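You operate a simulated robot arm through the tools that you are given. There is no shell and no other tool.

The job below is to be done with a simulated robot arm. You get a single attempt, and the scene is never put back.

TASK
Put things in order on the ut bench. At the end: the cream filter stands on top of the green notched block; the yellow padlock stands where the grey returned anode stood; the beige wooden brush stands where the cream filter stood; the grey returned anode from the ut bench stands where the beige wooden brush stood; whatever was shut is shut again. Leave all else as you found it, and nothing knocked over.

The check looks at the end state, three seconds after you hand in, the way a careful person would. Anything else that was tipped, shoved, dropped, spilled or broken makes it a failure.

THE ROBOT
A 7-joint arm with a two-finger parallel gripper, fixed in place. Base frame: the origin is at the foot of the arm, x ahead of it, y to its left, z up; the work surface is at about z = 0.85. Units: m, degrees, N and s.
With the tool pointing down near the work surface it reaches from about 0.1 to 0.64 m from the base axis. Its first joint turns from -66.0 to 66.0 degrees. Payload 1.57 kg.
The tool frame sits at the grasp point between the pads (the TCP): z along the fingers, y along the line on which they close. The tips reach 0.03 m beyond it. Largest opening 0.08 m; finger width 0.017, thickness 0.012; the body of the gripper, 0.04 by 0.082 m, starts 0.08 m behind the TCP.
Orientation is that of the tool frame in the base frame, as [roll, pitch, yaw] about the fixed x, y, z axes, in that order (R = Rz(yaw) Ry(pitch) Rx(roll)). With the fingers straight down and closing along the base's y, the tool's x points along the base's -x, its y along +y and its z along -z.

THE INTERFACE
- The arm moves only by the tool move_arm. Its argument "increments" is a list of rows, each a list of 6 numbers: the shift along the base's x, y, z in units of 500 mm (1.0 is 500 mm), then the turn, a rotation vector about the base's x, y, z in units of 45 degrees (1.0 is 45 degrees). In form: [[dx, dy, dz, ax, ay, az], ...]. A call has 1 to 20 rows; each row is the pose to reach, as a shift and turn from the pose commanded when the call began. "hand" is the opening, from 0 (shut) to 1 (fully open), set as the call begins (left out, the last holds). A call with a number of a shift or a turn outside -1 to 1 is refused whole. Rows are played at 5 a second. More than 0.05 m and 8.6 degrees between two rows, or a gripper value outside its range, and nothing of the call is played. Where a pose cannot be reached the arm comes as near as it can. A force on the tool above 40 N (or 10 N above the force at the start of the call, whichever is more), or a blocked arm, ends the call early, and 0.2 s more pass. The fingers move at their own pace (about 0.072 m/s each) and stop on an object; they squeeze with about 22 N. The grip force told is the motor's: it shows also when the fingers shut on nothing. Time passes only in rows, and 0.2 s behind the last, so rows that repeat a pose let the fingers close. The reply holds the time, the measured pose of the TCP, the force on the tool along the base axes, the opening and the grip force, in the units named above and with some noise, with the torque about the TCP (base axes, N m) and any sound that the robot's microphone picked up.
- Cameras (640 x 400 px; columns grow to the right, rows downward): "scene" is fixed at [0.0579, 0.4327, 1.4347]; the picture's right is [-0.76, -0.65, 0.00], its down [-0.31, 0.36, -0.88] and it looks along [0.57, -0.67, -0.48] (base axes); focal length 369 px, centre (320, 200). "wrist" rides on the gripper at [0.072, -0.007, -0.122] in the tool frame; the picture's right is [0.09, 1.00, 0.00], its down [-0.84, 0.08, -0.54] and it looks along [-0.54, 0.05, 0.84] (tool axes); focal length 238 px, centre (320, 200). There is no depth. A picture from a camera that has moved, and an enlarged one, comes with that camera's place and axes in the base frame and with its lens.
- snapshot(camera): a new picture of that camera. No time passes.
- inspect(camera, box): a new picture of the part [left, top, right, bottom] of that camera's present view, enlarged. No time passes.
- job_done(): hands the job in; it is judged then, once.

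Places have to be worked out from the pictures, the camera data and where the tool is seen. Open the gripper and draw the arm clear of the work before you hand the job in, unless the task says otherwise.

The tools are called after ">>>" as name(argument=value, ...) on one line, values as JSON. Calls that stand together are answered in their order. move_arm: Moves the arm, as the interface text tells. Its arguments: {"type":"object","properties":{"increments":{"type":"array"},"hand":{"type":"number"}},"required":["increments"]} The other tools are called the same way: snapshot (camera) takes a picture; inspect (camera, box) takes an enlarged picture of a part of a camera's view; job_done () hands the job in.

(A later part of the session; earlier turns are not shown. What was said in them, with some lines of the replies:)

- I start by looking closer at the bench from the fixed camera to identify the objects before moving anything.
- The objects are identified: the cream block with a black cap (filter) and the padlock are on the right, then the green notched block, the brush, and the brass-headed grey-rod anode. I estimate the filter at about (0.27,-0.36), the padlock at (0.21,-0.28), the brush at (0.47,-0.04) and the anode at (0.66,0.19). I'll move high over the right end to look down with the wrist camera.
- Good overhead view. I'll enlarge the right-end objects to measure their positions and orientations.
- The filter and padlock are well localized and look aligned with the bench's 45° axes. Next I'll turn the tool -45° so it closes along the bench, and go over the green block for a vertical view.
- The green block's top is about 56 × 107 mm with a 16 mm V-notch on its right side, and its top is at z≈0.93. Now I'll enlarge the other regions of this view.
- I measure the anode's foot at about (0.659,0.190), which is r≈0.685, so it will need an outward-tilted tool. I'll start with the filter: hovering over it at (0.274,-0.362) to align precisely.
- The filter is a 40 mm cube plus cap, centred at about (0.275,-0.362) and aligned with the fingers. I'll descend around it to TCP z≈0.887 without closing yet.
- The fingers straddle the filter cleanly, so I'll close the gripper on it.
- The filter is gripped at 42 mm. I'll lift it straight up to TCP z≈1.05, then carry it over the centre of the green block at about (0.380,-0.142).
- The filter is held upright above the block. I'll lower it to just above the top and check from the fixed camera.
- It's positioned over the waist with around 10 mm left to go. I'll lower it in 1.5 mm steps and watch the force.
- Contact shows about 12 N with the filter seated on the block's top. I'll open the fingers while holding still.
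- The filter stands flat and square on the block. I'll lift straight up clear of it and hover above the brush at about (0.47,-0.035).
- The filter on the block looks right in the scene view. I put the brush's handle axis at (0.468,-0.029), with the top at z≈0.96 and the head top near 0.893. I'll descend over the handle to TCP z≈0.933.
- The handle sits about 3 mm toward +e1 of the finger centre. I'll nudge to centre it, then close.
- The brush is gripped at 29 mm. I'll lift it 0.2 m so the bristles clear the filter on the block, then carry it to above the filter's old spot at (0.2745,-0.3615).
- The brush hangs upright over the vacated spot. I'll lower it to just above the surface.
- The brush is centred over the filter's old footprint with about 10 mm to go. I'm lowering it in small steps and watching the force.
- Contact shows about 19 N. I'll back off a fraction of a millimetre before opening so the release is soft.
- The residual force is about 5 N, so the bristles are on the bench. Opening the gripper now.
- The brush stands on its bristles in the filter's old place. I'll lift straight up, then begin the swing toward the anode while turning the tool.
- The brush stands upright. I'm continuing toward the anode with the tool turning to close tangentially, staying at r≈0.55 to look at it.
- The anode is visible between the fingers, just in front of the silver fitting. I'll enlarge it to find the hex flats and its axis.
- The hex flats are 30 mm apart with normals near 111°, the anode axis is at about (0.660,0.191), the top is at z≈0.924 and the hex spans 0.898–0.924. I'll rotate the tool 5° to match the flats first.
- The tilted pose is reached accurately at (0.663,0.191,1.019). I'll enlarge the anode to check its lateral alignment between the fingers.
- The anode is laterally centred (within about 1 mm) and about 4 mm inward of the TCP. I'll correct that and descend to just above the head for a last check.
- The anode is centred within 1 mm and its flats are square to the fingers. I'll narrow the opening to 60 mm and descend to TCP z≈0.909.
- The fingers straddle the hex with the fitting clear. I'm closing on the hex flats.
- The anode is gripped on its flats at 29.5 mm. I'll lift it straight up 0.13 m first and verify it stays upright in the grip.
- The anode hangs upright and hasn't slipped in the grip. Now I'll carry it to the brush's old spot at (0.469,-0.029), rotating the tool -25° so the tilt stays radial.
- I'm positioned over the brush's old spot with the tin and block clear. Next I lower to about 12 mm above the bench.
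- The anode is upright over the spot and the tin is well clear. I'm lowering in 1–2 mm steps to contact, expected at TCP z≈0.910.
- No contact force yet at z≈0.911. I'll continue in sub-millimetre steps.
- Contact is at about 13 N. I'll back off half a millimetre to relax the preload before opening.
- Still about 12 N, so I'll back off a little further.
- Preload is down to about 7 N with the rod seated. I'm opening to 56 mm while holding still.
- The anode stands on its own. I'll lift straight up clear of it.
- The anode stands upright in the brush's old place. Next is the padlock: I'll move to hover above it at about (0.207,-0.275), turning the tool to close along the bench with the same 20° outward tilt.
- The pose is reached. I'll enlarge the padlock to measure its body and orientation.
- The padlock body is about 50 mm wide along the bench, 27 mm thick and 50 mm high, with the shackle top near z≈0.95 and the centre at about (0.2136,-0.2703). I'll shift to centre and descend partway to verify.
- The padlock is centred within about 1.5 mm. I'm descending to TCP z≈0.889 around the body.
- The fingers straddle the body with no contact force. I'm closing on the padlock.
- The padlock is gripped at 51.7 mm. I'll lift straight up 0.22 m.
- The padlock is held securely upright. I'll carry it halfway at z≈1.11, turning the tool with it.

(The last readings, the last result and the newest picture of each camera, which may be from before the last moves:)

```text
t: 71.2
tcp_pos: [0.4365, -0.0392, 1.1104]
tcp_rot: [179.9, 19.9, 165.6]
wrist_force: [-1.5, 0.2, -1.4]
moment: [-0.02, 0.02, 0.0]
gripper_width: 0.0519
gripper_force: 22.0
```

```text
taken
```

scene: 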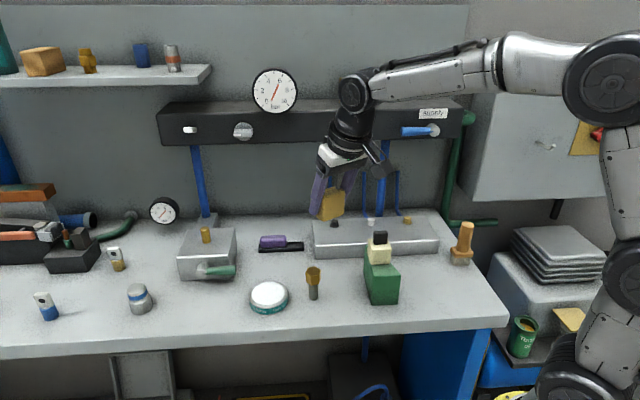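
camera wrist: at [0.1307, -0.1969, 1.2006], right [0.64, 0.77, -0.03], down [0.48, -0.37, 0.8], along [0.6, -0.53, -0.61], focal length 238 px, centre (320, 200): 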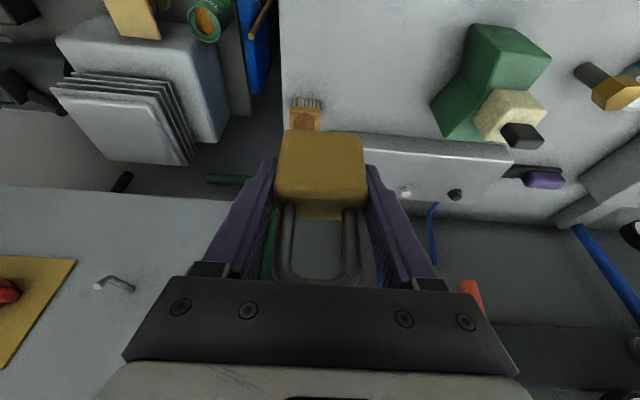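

I'm continuing the second half to above the anode's old spot, lowering to z≈1.03 on the way.

>>> move_arm(increments=[[0.02, 0.021, 0, 0, 0, 0.031], [0.06, 0.062, 0, 0, 0, 0.092], [0.105, 0.109, 0, 0, 0, 0.16], [0.15, 0.155, 0, 0, 0, 0.229], [0.195, 0.202, 0, 0, 0, 0.298], [0.24, 0.248, 0, 0, 0, 0.366], [0.285, 0.295, -0.02, 0, 0, 0.435], [0.33, 0.341, -0.05, 0, 0, 0.503], [0.375, 0.388, -0.09, 0, 0, 0.572], [0.415, 0.429, -0.13, 0, 0, 0.633], [0.446, 0.461, -0.16, 0, 0, 0.68], [0.446, 0.461, -0.16, 0, 0, 0.68], [0.446, 0.461, -0.16, 0, 0, 0.68]])

>>> snapshot(camera="wrist")

>>> snapshot(camera="scene")

```text
t: 74.0
tcp_pos: [0.6586, 0.1903, 1.0286]
tcp_rot: [179.9, 20.0, -163.7]
wrist_force: [-0.2, -0.4, -1.0]
moment: [0.0, -0.01, 0.02]
gripper_width: 0.0519
gripper_force: 21.6
```

```text
taken
camera wrist: at [0.5557, 0.1536, 1.1198], right [-0.36, 0.93, -0.03], down [0.56, 0.24, 0.8], along [0.75, 0.27, -0.61], focal length 238 px, centre (320, 200)
```

wrist: 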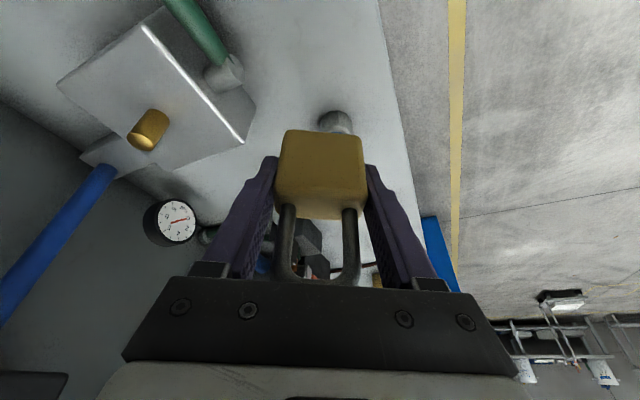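

```text
taken
```

scene: 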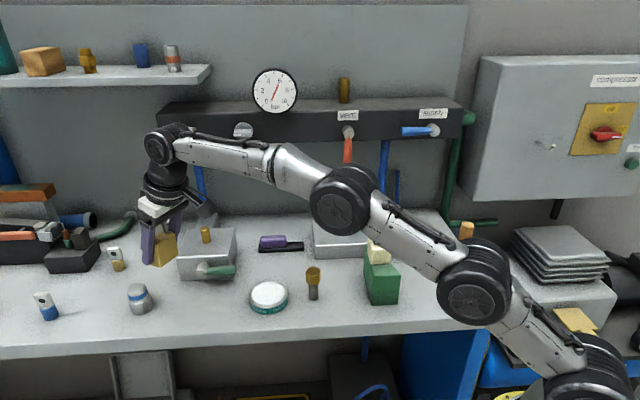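

The padlock is above the anode's old spot with the silver fitting and valve clear. I'm lowering to about 10 mm above the bench.

>>> move_arm(increments=[[0.001, 0.001, -0.03, 0, 0, 0], [0.001, 0.001, -0.08, 0, 0, 0], [0.001, 0.001, -0.13, 0, 0, 0], [0.001, 0.001, -0.18, 0, 0, 0], [0.001, 0.001, -0.22, 0, 0, 0], [0.001, 0.001, -0.245, 0, 0, 0], [0.001, 0.001, -0.253, 0, 0, 0], [0.001, 0.001, -0.253, 0, 0, 0]])

>>> snapshot(camera="wrist")

>>> inspect(camera="scene", box=[80, 200, 260, 330])

```text
t: 75.8
tcp_pos: [0.6592, 0.1912, 0.9026]
tcp_rot: [179.9, 20.0, -163.7]
wrist_force: [0.0, 0.6, -1.8]
moment: [0.0, 0.02, -0.01]
gripper_width: 0.0519
gripper_force: 21.6
```

```text
taken
camera wrist: at [0.5562, 0.1542, 0.9929], right [-0.36, 0.93, -0.03], down [0.56, 0.24, 0.8], along [0.75, 0.27, -0.61], focal length 238 px, centre (320, 200)
```

wrist: 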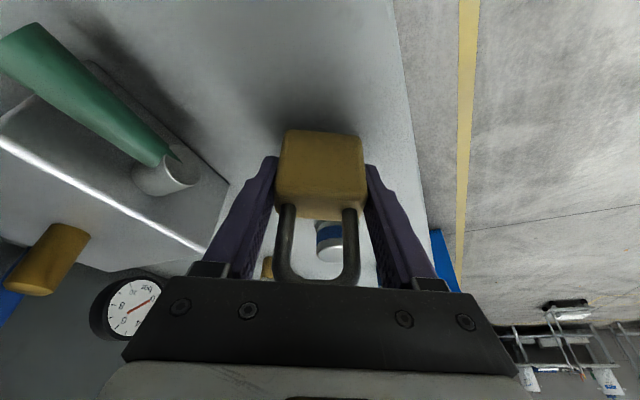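

```text
3.08 times, centred on (170, 265) of scene
camera zoom: at [0.058, 0.4327, 1.4347], right [-0.76, -0.65, 0.0], down [-0.31, 0.36, -0.88], along [0.57, -0.67, -0.48], focal length 1137 px, centre (782, 0)
```

zoom: 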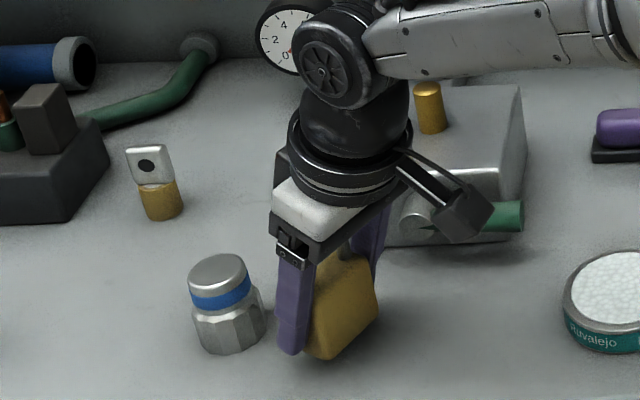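

The padlock is upright and clear of its neighbours. I'm lowering in small steps; contact is expected near TCP z≈0.891.

>>> move_arm(increments=[[0, 0, -0.005, 0, 0, 0], [0, 0, -0.01, 0, 0, 0], [0, 0, -0.015, 0, 0, 0], [0, 0, -0.019, 0, 0, 0], [0, 0, -0.021, 0, 0, 0], [0, 0, -0.021, 0, 0, 0]])

```text
t: 77.2
tcp_pos: [0.6606, 0.1913, 0.8934]
tcp_rot: [180.0, 19.9, -163.7]
wrist_force: [-0.2, -0.3, -1.8]
moment: [0.0, 0.01, 0.03]
gripper_width: 0.0518
gripper_force: 21.9
```

>>> move_arm(increments=[[0, 0, -0.001, 0, 0, 0], [0, 0, -0.002, 0, 0, 0], [0, 0, -0.003, 0, 0, 0], [0, 0, -0.004, 0, 0, 0], [0, 0, -0.004, 0, 0, 0]])

```text
t: 78.4
tcp_pos: [0.6595, 0.1927, 0.8916]
tcp_rot: [179.9, 20.0, -163.7]
wrist_force: [-0.9, -0.1, -1.1]
moment: [-0.01, 0.02, -0.04]
gripper_width: 0.0515
gripper_force: 22.0
```

No contact yet at 0.8916. I'll continue with another millimetre in half-millimetre steps.

>>> move_arm(increments=[[0, 0, -0.001, 0, 0, 0], [0, 0, -0.002, 0, 0, 0], [0, 0, -0.002, 0, 0, 0]])

```text
t: 79.2
tcp_pos: [0.6582, 0.1921, 0.8911]
tcp_rot: [180.0, 20.0, -163.7]
wrist_force: [0.2, 0.1, 0.3]
moment: [-0.07, 0.02, 0.0]
gripper_width: 0.0519
gripper_force: 22.1
```

>>> move_arm(increments=[[0, 0, -0.001, 0, 0, 0], [0, 0, -0.0015, 0, 0, 0], [0, 0, -0.0015, 0, 0, 0]])

>>> inspect(camera="scene", box=[80, 200, 260, 330])

```text
t: 80.0
tcp_pos: [0.6598, 0.191, 0.8913]
tcp_rot: [179.9, 20.1, -163.7]
wrist_force: [-1.1, -0.8, 6.2]
moment: [-0.24, 0.16, -0.02]
gripper_width: 0.052
gripper_force: 21.9
```

```text
3.08 times, centred on (170, 265) of scene
camera zoom: at [0.0578, 0.4326, 1.4347], right [-0.76, -0.65, 0.0], down [-0.31, 0.36, -0.88], along [0.57, -0.67, -0.48], focal length 1137 px, centre (782, 0)
```

zoom: 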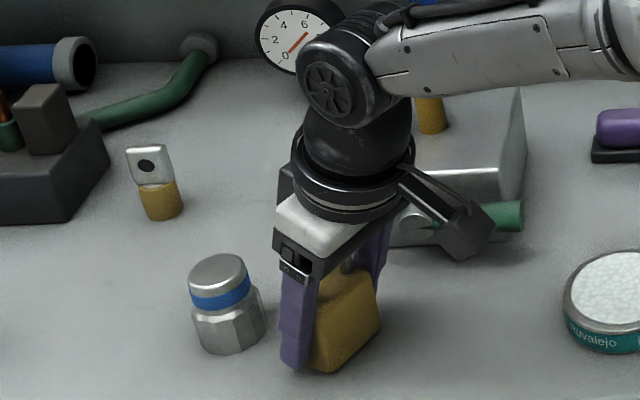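

Contact is now about 6–8 N, so the padlock is on the bench. I'm opening the fingers while holding still.

>>> move_arm(increments=[[0, 0, 0, 0, 0, 0], [0, 0, 0, 0, 0, 0], [0, 0, 0, 0, 0, 0], [0, 0, 0, 0, 0, 0]], hand=0.9)

>>> snapshot(camera="wrist")

>>> inspect(camera="scene", box=[80, 200, 260, 330])

```text
t: 81.0
tcp_pos: [0.6588, 0.191, 0.8875]
tcp_rot: [179.9, 20.0, -163.8]
wrist_force: [-0.4, -0.3, 0.5]
moment: [-0.03, 0.0, 0.0]
gripper_width: 0.072
gripper_force: 0.0
```

```text
taken
camera wrist: at [0.5559, 0.1546, 0.9796], right [-0.36, 0.93, -0.03], down [0.56, 0.24, 0.8], along [0.75, 0.27, -0.61], focal length 238 px, centre (320, 200)
```

wrist: 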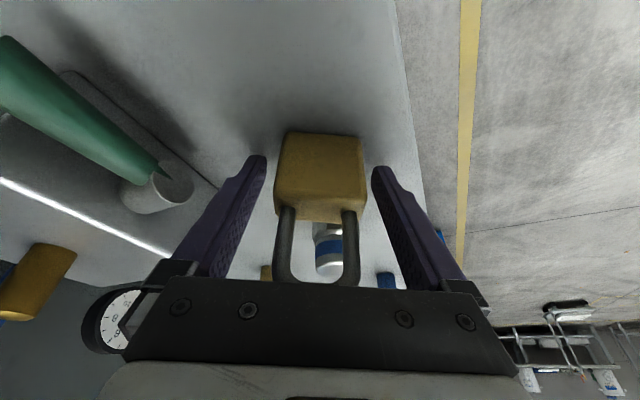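

```text
3.08 times, centred on (170, 265) of scene
camera zoom: at [0.0579, 0.4327, 1.4347], right [-0.76, -0.65, 0.0], down [-0.31, 0.36, -0.88], along [0.57, -0.67, -0.48], focal length 1137 px, centre (782, 0)
```

zoom: 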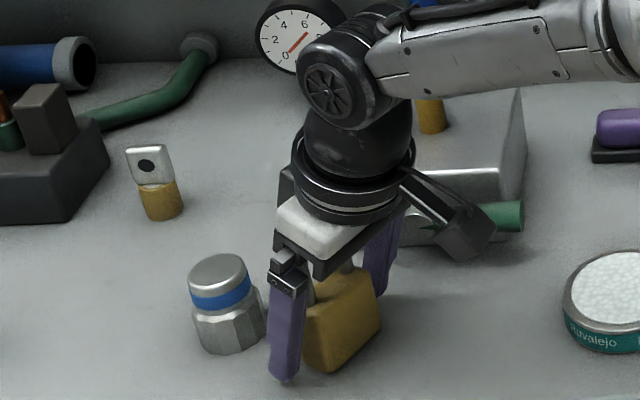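

The padlock stands freely. I'll lift straight up clear of it.

>>> move_arm(increments=[[0, 0, 0.01, 0, 0, 0], [0, 0, 0.04, 0, 0, 0], [0, 0, 0.09, 0, 0, 0], [0, 0, 0.15, 0, 0, 0], [0, 0, 0.22, 0, 0, 0], [0, 0, 0.29, 0, 0, 0], [0, 0, 0.35, 0, 0, 0], [0, 0, 0.38, 0, 0, 0], [0, 0, 0.38, 0, 0, 0]])

>>> snapshot(camera="wrist")

>>> snapshot(camera="scene")

>>> inspect(camera="scene", box=[80, 220, 260, 330])

```text
t: 83.0
tcp_pos: [0.654, 0.1903, 1.0783]
tcp_rot: [179.8, 19.9, -163.9]
wrist_force: [0.9, -0.1, 1.2]
moment: [-0.02, 0.02, 0.02]
gripper_width: 0.072
gripper_force: 0.1
out of reach, approached as far as the arm can: row 8, 9
```

```text
taken
camera wrist: at [0.5521, 0.1537, 1.1684], right [-0.36, 0.93, -0.03], down [0.56, 0.24, 0.8], along [0.75, 0.27, -0.61], focal length 238 px, centre (320, 200)
```

wrist: 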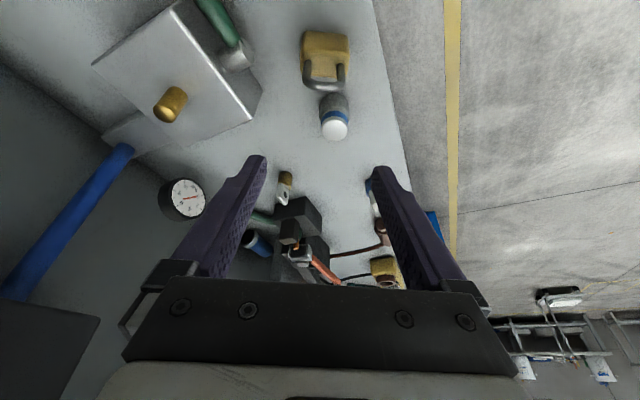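

```text
taken
```

scene: 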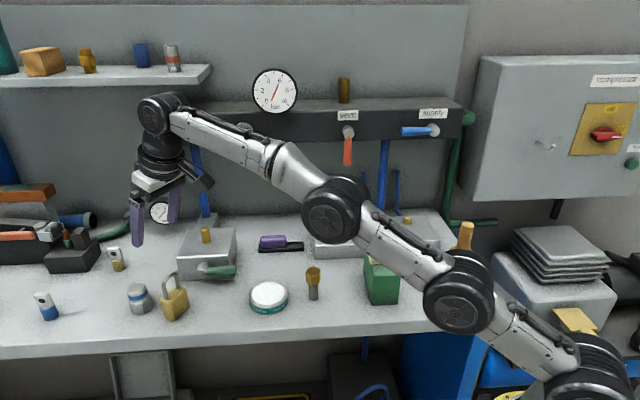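

```text
3.56 times, centred on (170, 275) of scene
camera zoom: at [0.0579, 0.4327, 1.4347], right [-0.76, -0.65, 0.0], down [-0.31, 0.36, -0.88], along [0.57, -0.67, -0.48], focal length 1313 px, centre (853, -67)
```

zoom: 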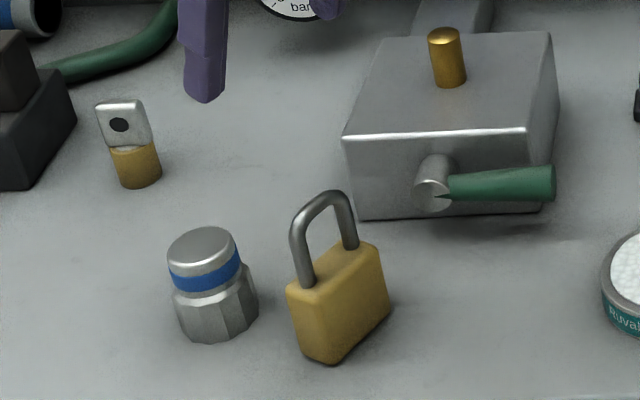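

The padlock stands upright in the anode's old place and nothing nearby moved. I'll draw the arm back, untilt, and raise it clear of the bench.

>>> move_arm(increments=[[-0.03, -0.01, 0, 0, 0, 0], [-0.08, -0.027, 0, 0, 0, 0], [-0.14, -0.048, 0.01, -0.015, 0.053, 0], [-0.2, -0.069, 0.03, -0.031, 0.107, 0], [-0.26, -0.09, 0.06, -0.046, 0.16, 0], [-0.32, -0.111, 0.09, -0.062, 0.213, 0], [-0.38, -0.132, 0.12, -0.077, 0.267, 0], [-0.44, -0.152, 0.15, -0.093, 0.32, 0], [-0.49, -0.17, 0.18, -0.108, 0.373, 0], [-0.52, -0.18, 0.2, -0.124, 0.427, 0], [-0.52, -0.18, 0.2, -0.124, 0.427, 0]], hand=1)

>>> snapshot(camera="scene")

>>> snapshot(camera="wrist")

```text
t: 85.4
tcp_pos: [0.3943, 0.1002, 1.1776]
tcp_rot: [180.0, -0.1, -163.8]
wrist_force: [0.3, 0.0, 0.4]
moment: [0.02, 0.01, -0.03]
gripper_width: 0.0799
gripper_force: 0.1
```

```text
taken
```

scene: 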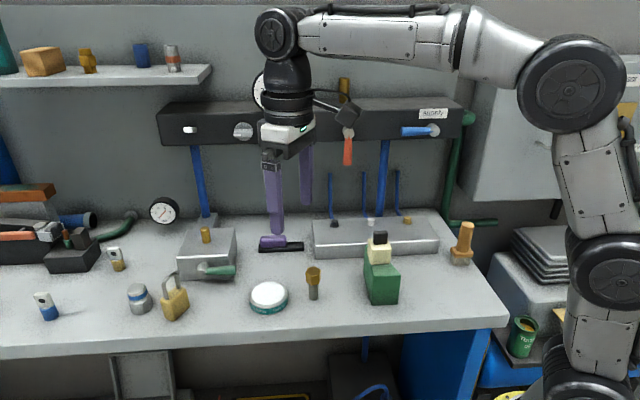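

```text
taken
camera wrist: at [0.3275, 0.0732, 1.2995], right [-0.37, 0.93, 0.0], down [0.78, 0.31, 0.54], along [0.5, 0.2, -0.84], focal length 238 px, centre (320, 200)
```

wrist: 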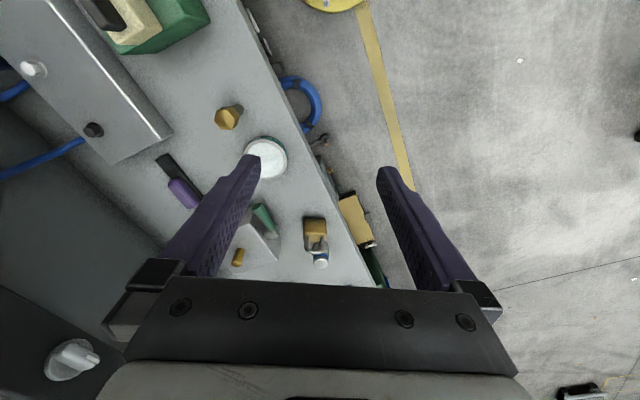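

All four items stand where required. I'll do one last enlarged check of the block, brush and anode before handing in.

>>> inspect(camera="scene", box=[230, 200, 500, 330])

>>> inspect(camera="scene", box=[0, 180, 260, 340])

```text
2.37 times, centred on (365, 265) of scene
camera zoom: at [0.0579, 0.4327, 1.4347], right [-0.76, -0.65, 0.0], down [-0.31, 0.36, -0.88], along [0.57, -0.67, -0.48], focal length 876 px, centre (213, 46)
```

zoom: 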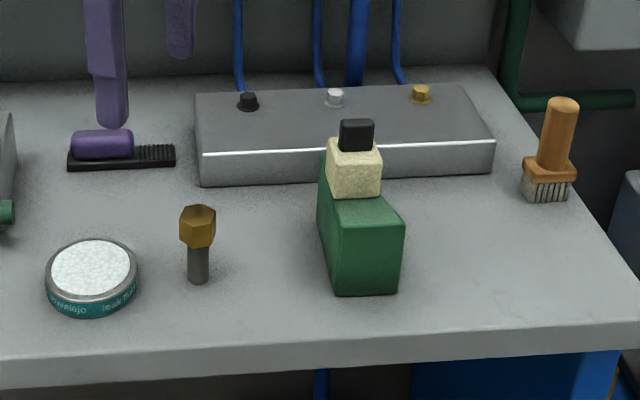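

```text
2.46 times, centred on (130, 260) of scene
camera zoom: at [0.0579, 0.4327, 1.4347], right [-0.76, -0.65, 0.0], down [-0.31, 0.36, -0.88], along [0.57, -0.67, -0.48], focal length 909 px, centre (788, 52)
```

zoom: 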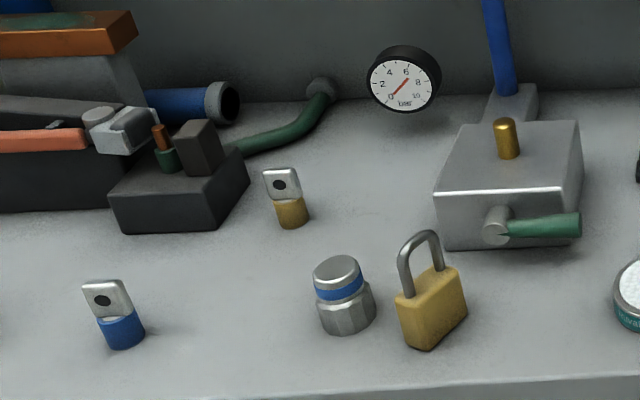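

The filter is on the green block, the brush is in the filter's spot, the anode in the brush's spot and the padlock in the anode's spot. All are upright, everything else looks unmoved, nothing was opened, and the gripper is open and clear, so I'm handing in.

>>> job_done()

```text
The job is handed in.
```

The bench is in the order you asked for, and I've handed the job in. My last pictures show all four items upright in their new places:

- **Cream filter:** on top of the green notched block, over the middle of its top face.
- **Beige wooden brush:** standing on its bristles where the filter stood.
- **Grey returned anode:** standing on its rod where the brush stood. The head is turned about 25° from how it was before.
- **Yellow padlock:** standing where the anode stood, about 60° round from its original facing.

By my measurements, each of the three swapped items is within a few millimetres of the old spot. The task gave no facing for the padlock or the anode, so I turned them to suit the arm's reach.

I opened nothing, so nothing needed shutting again. Nothing was knocked over, and everything else looks unmoved. The gripper is open and the arm is drawn back clear of the work.
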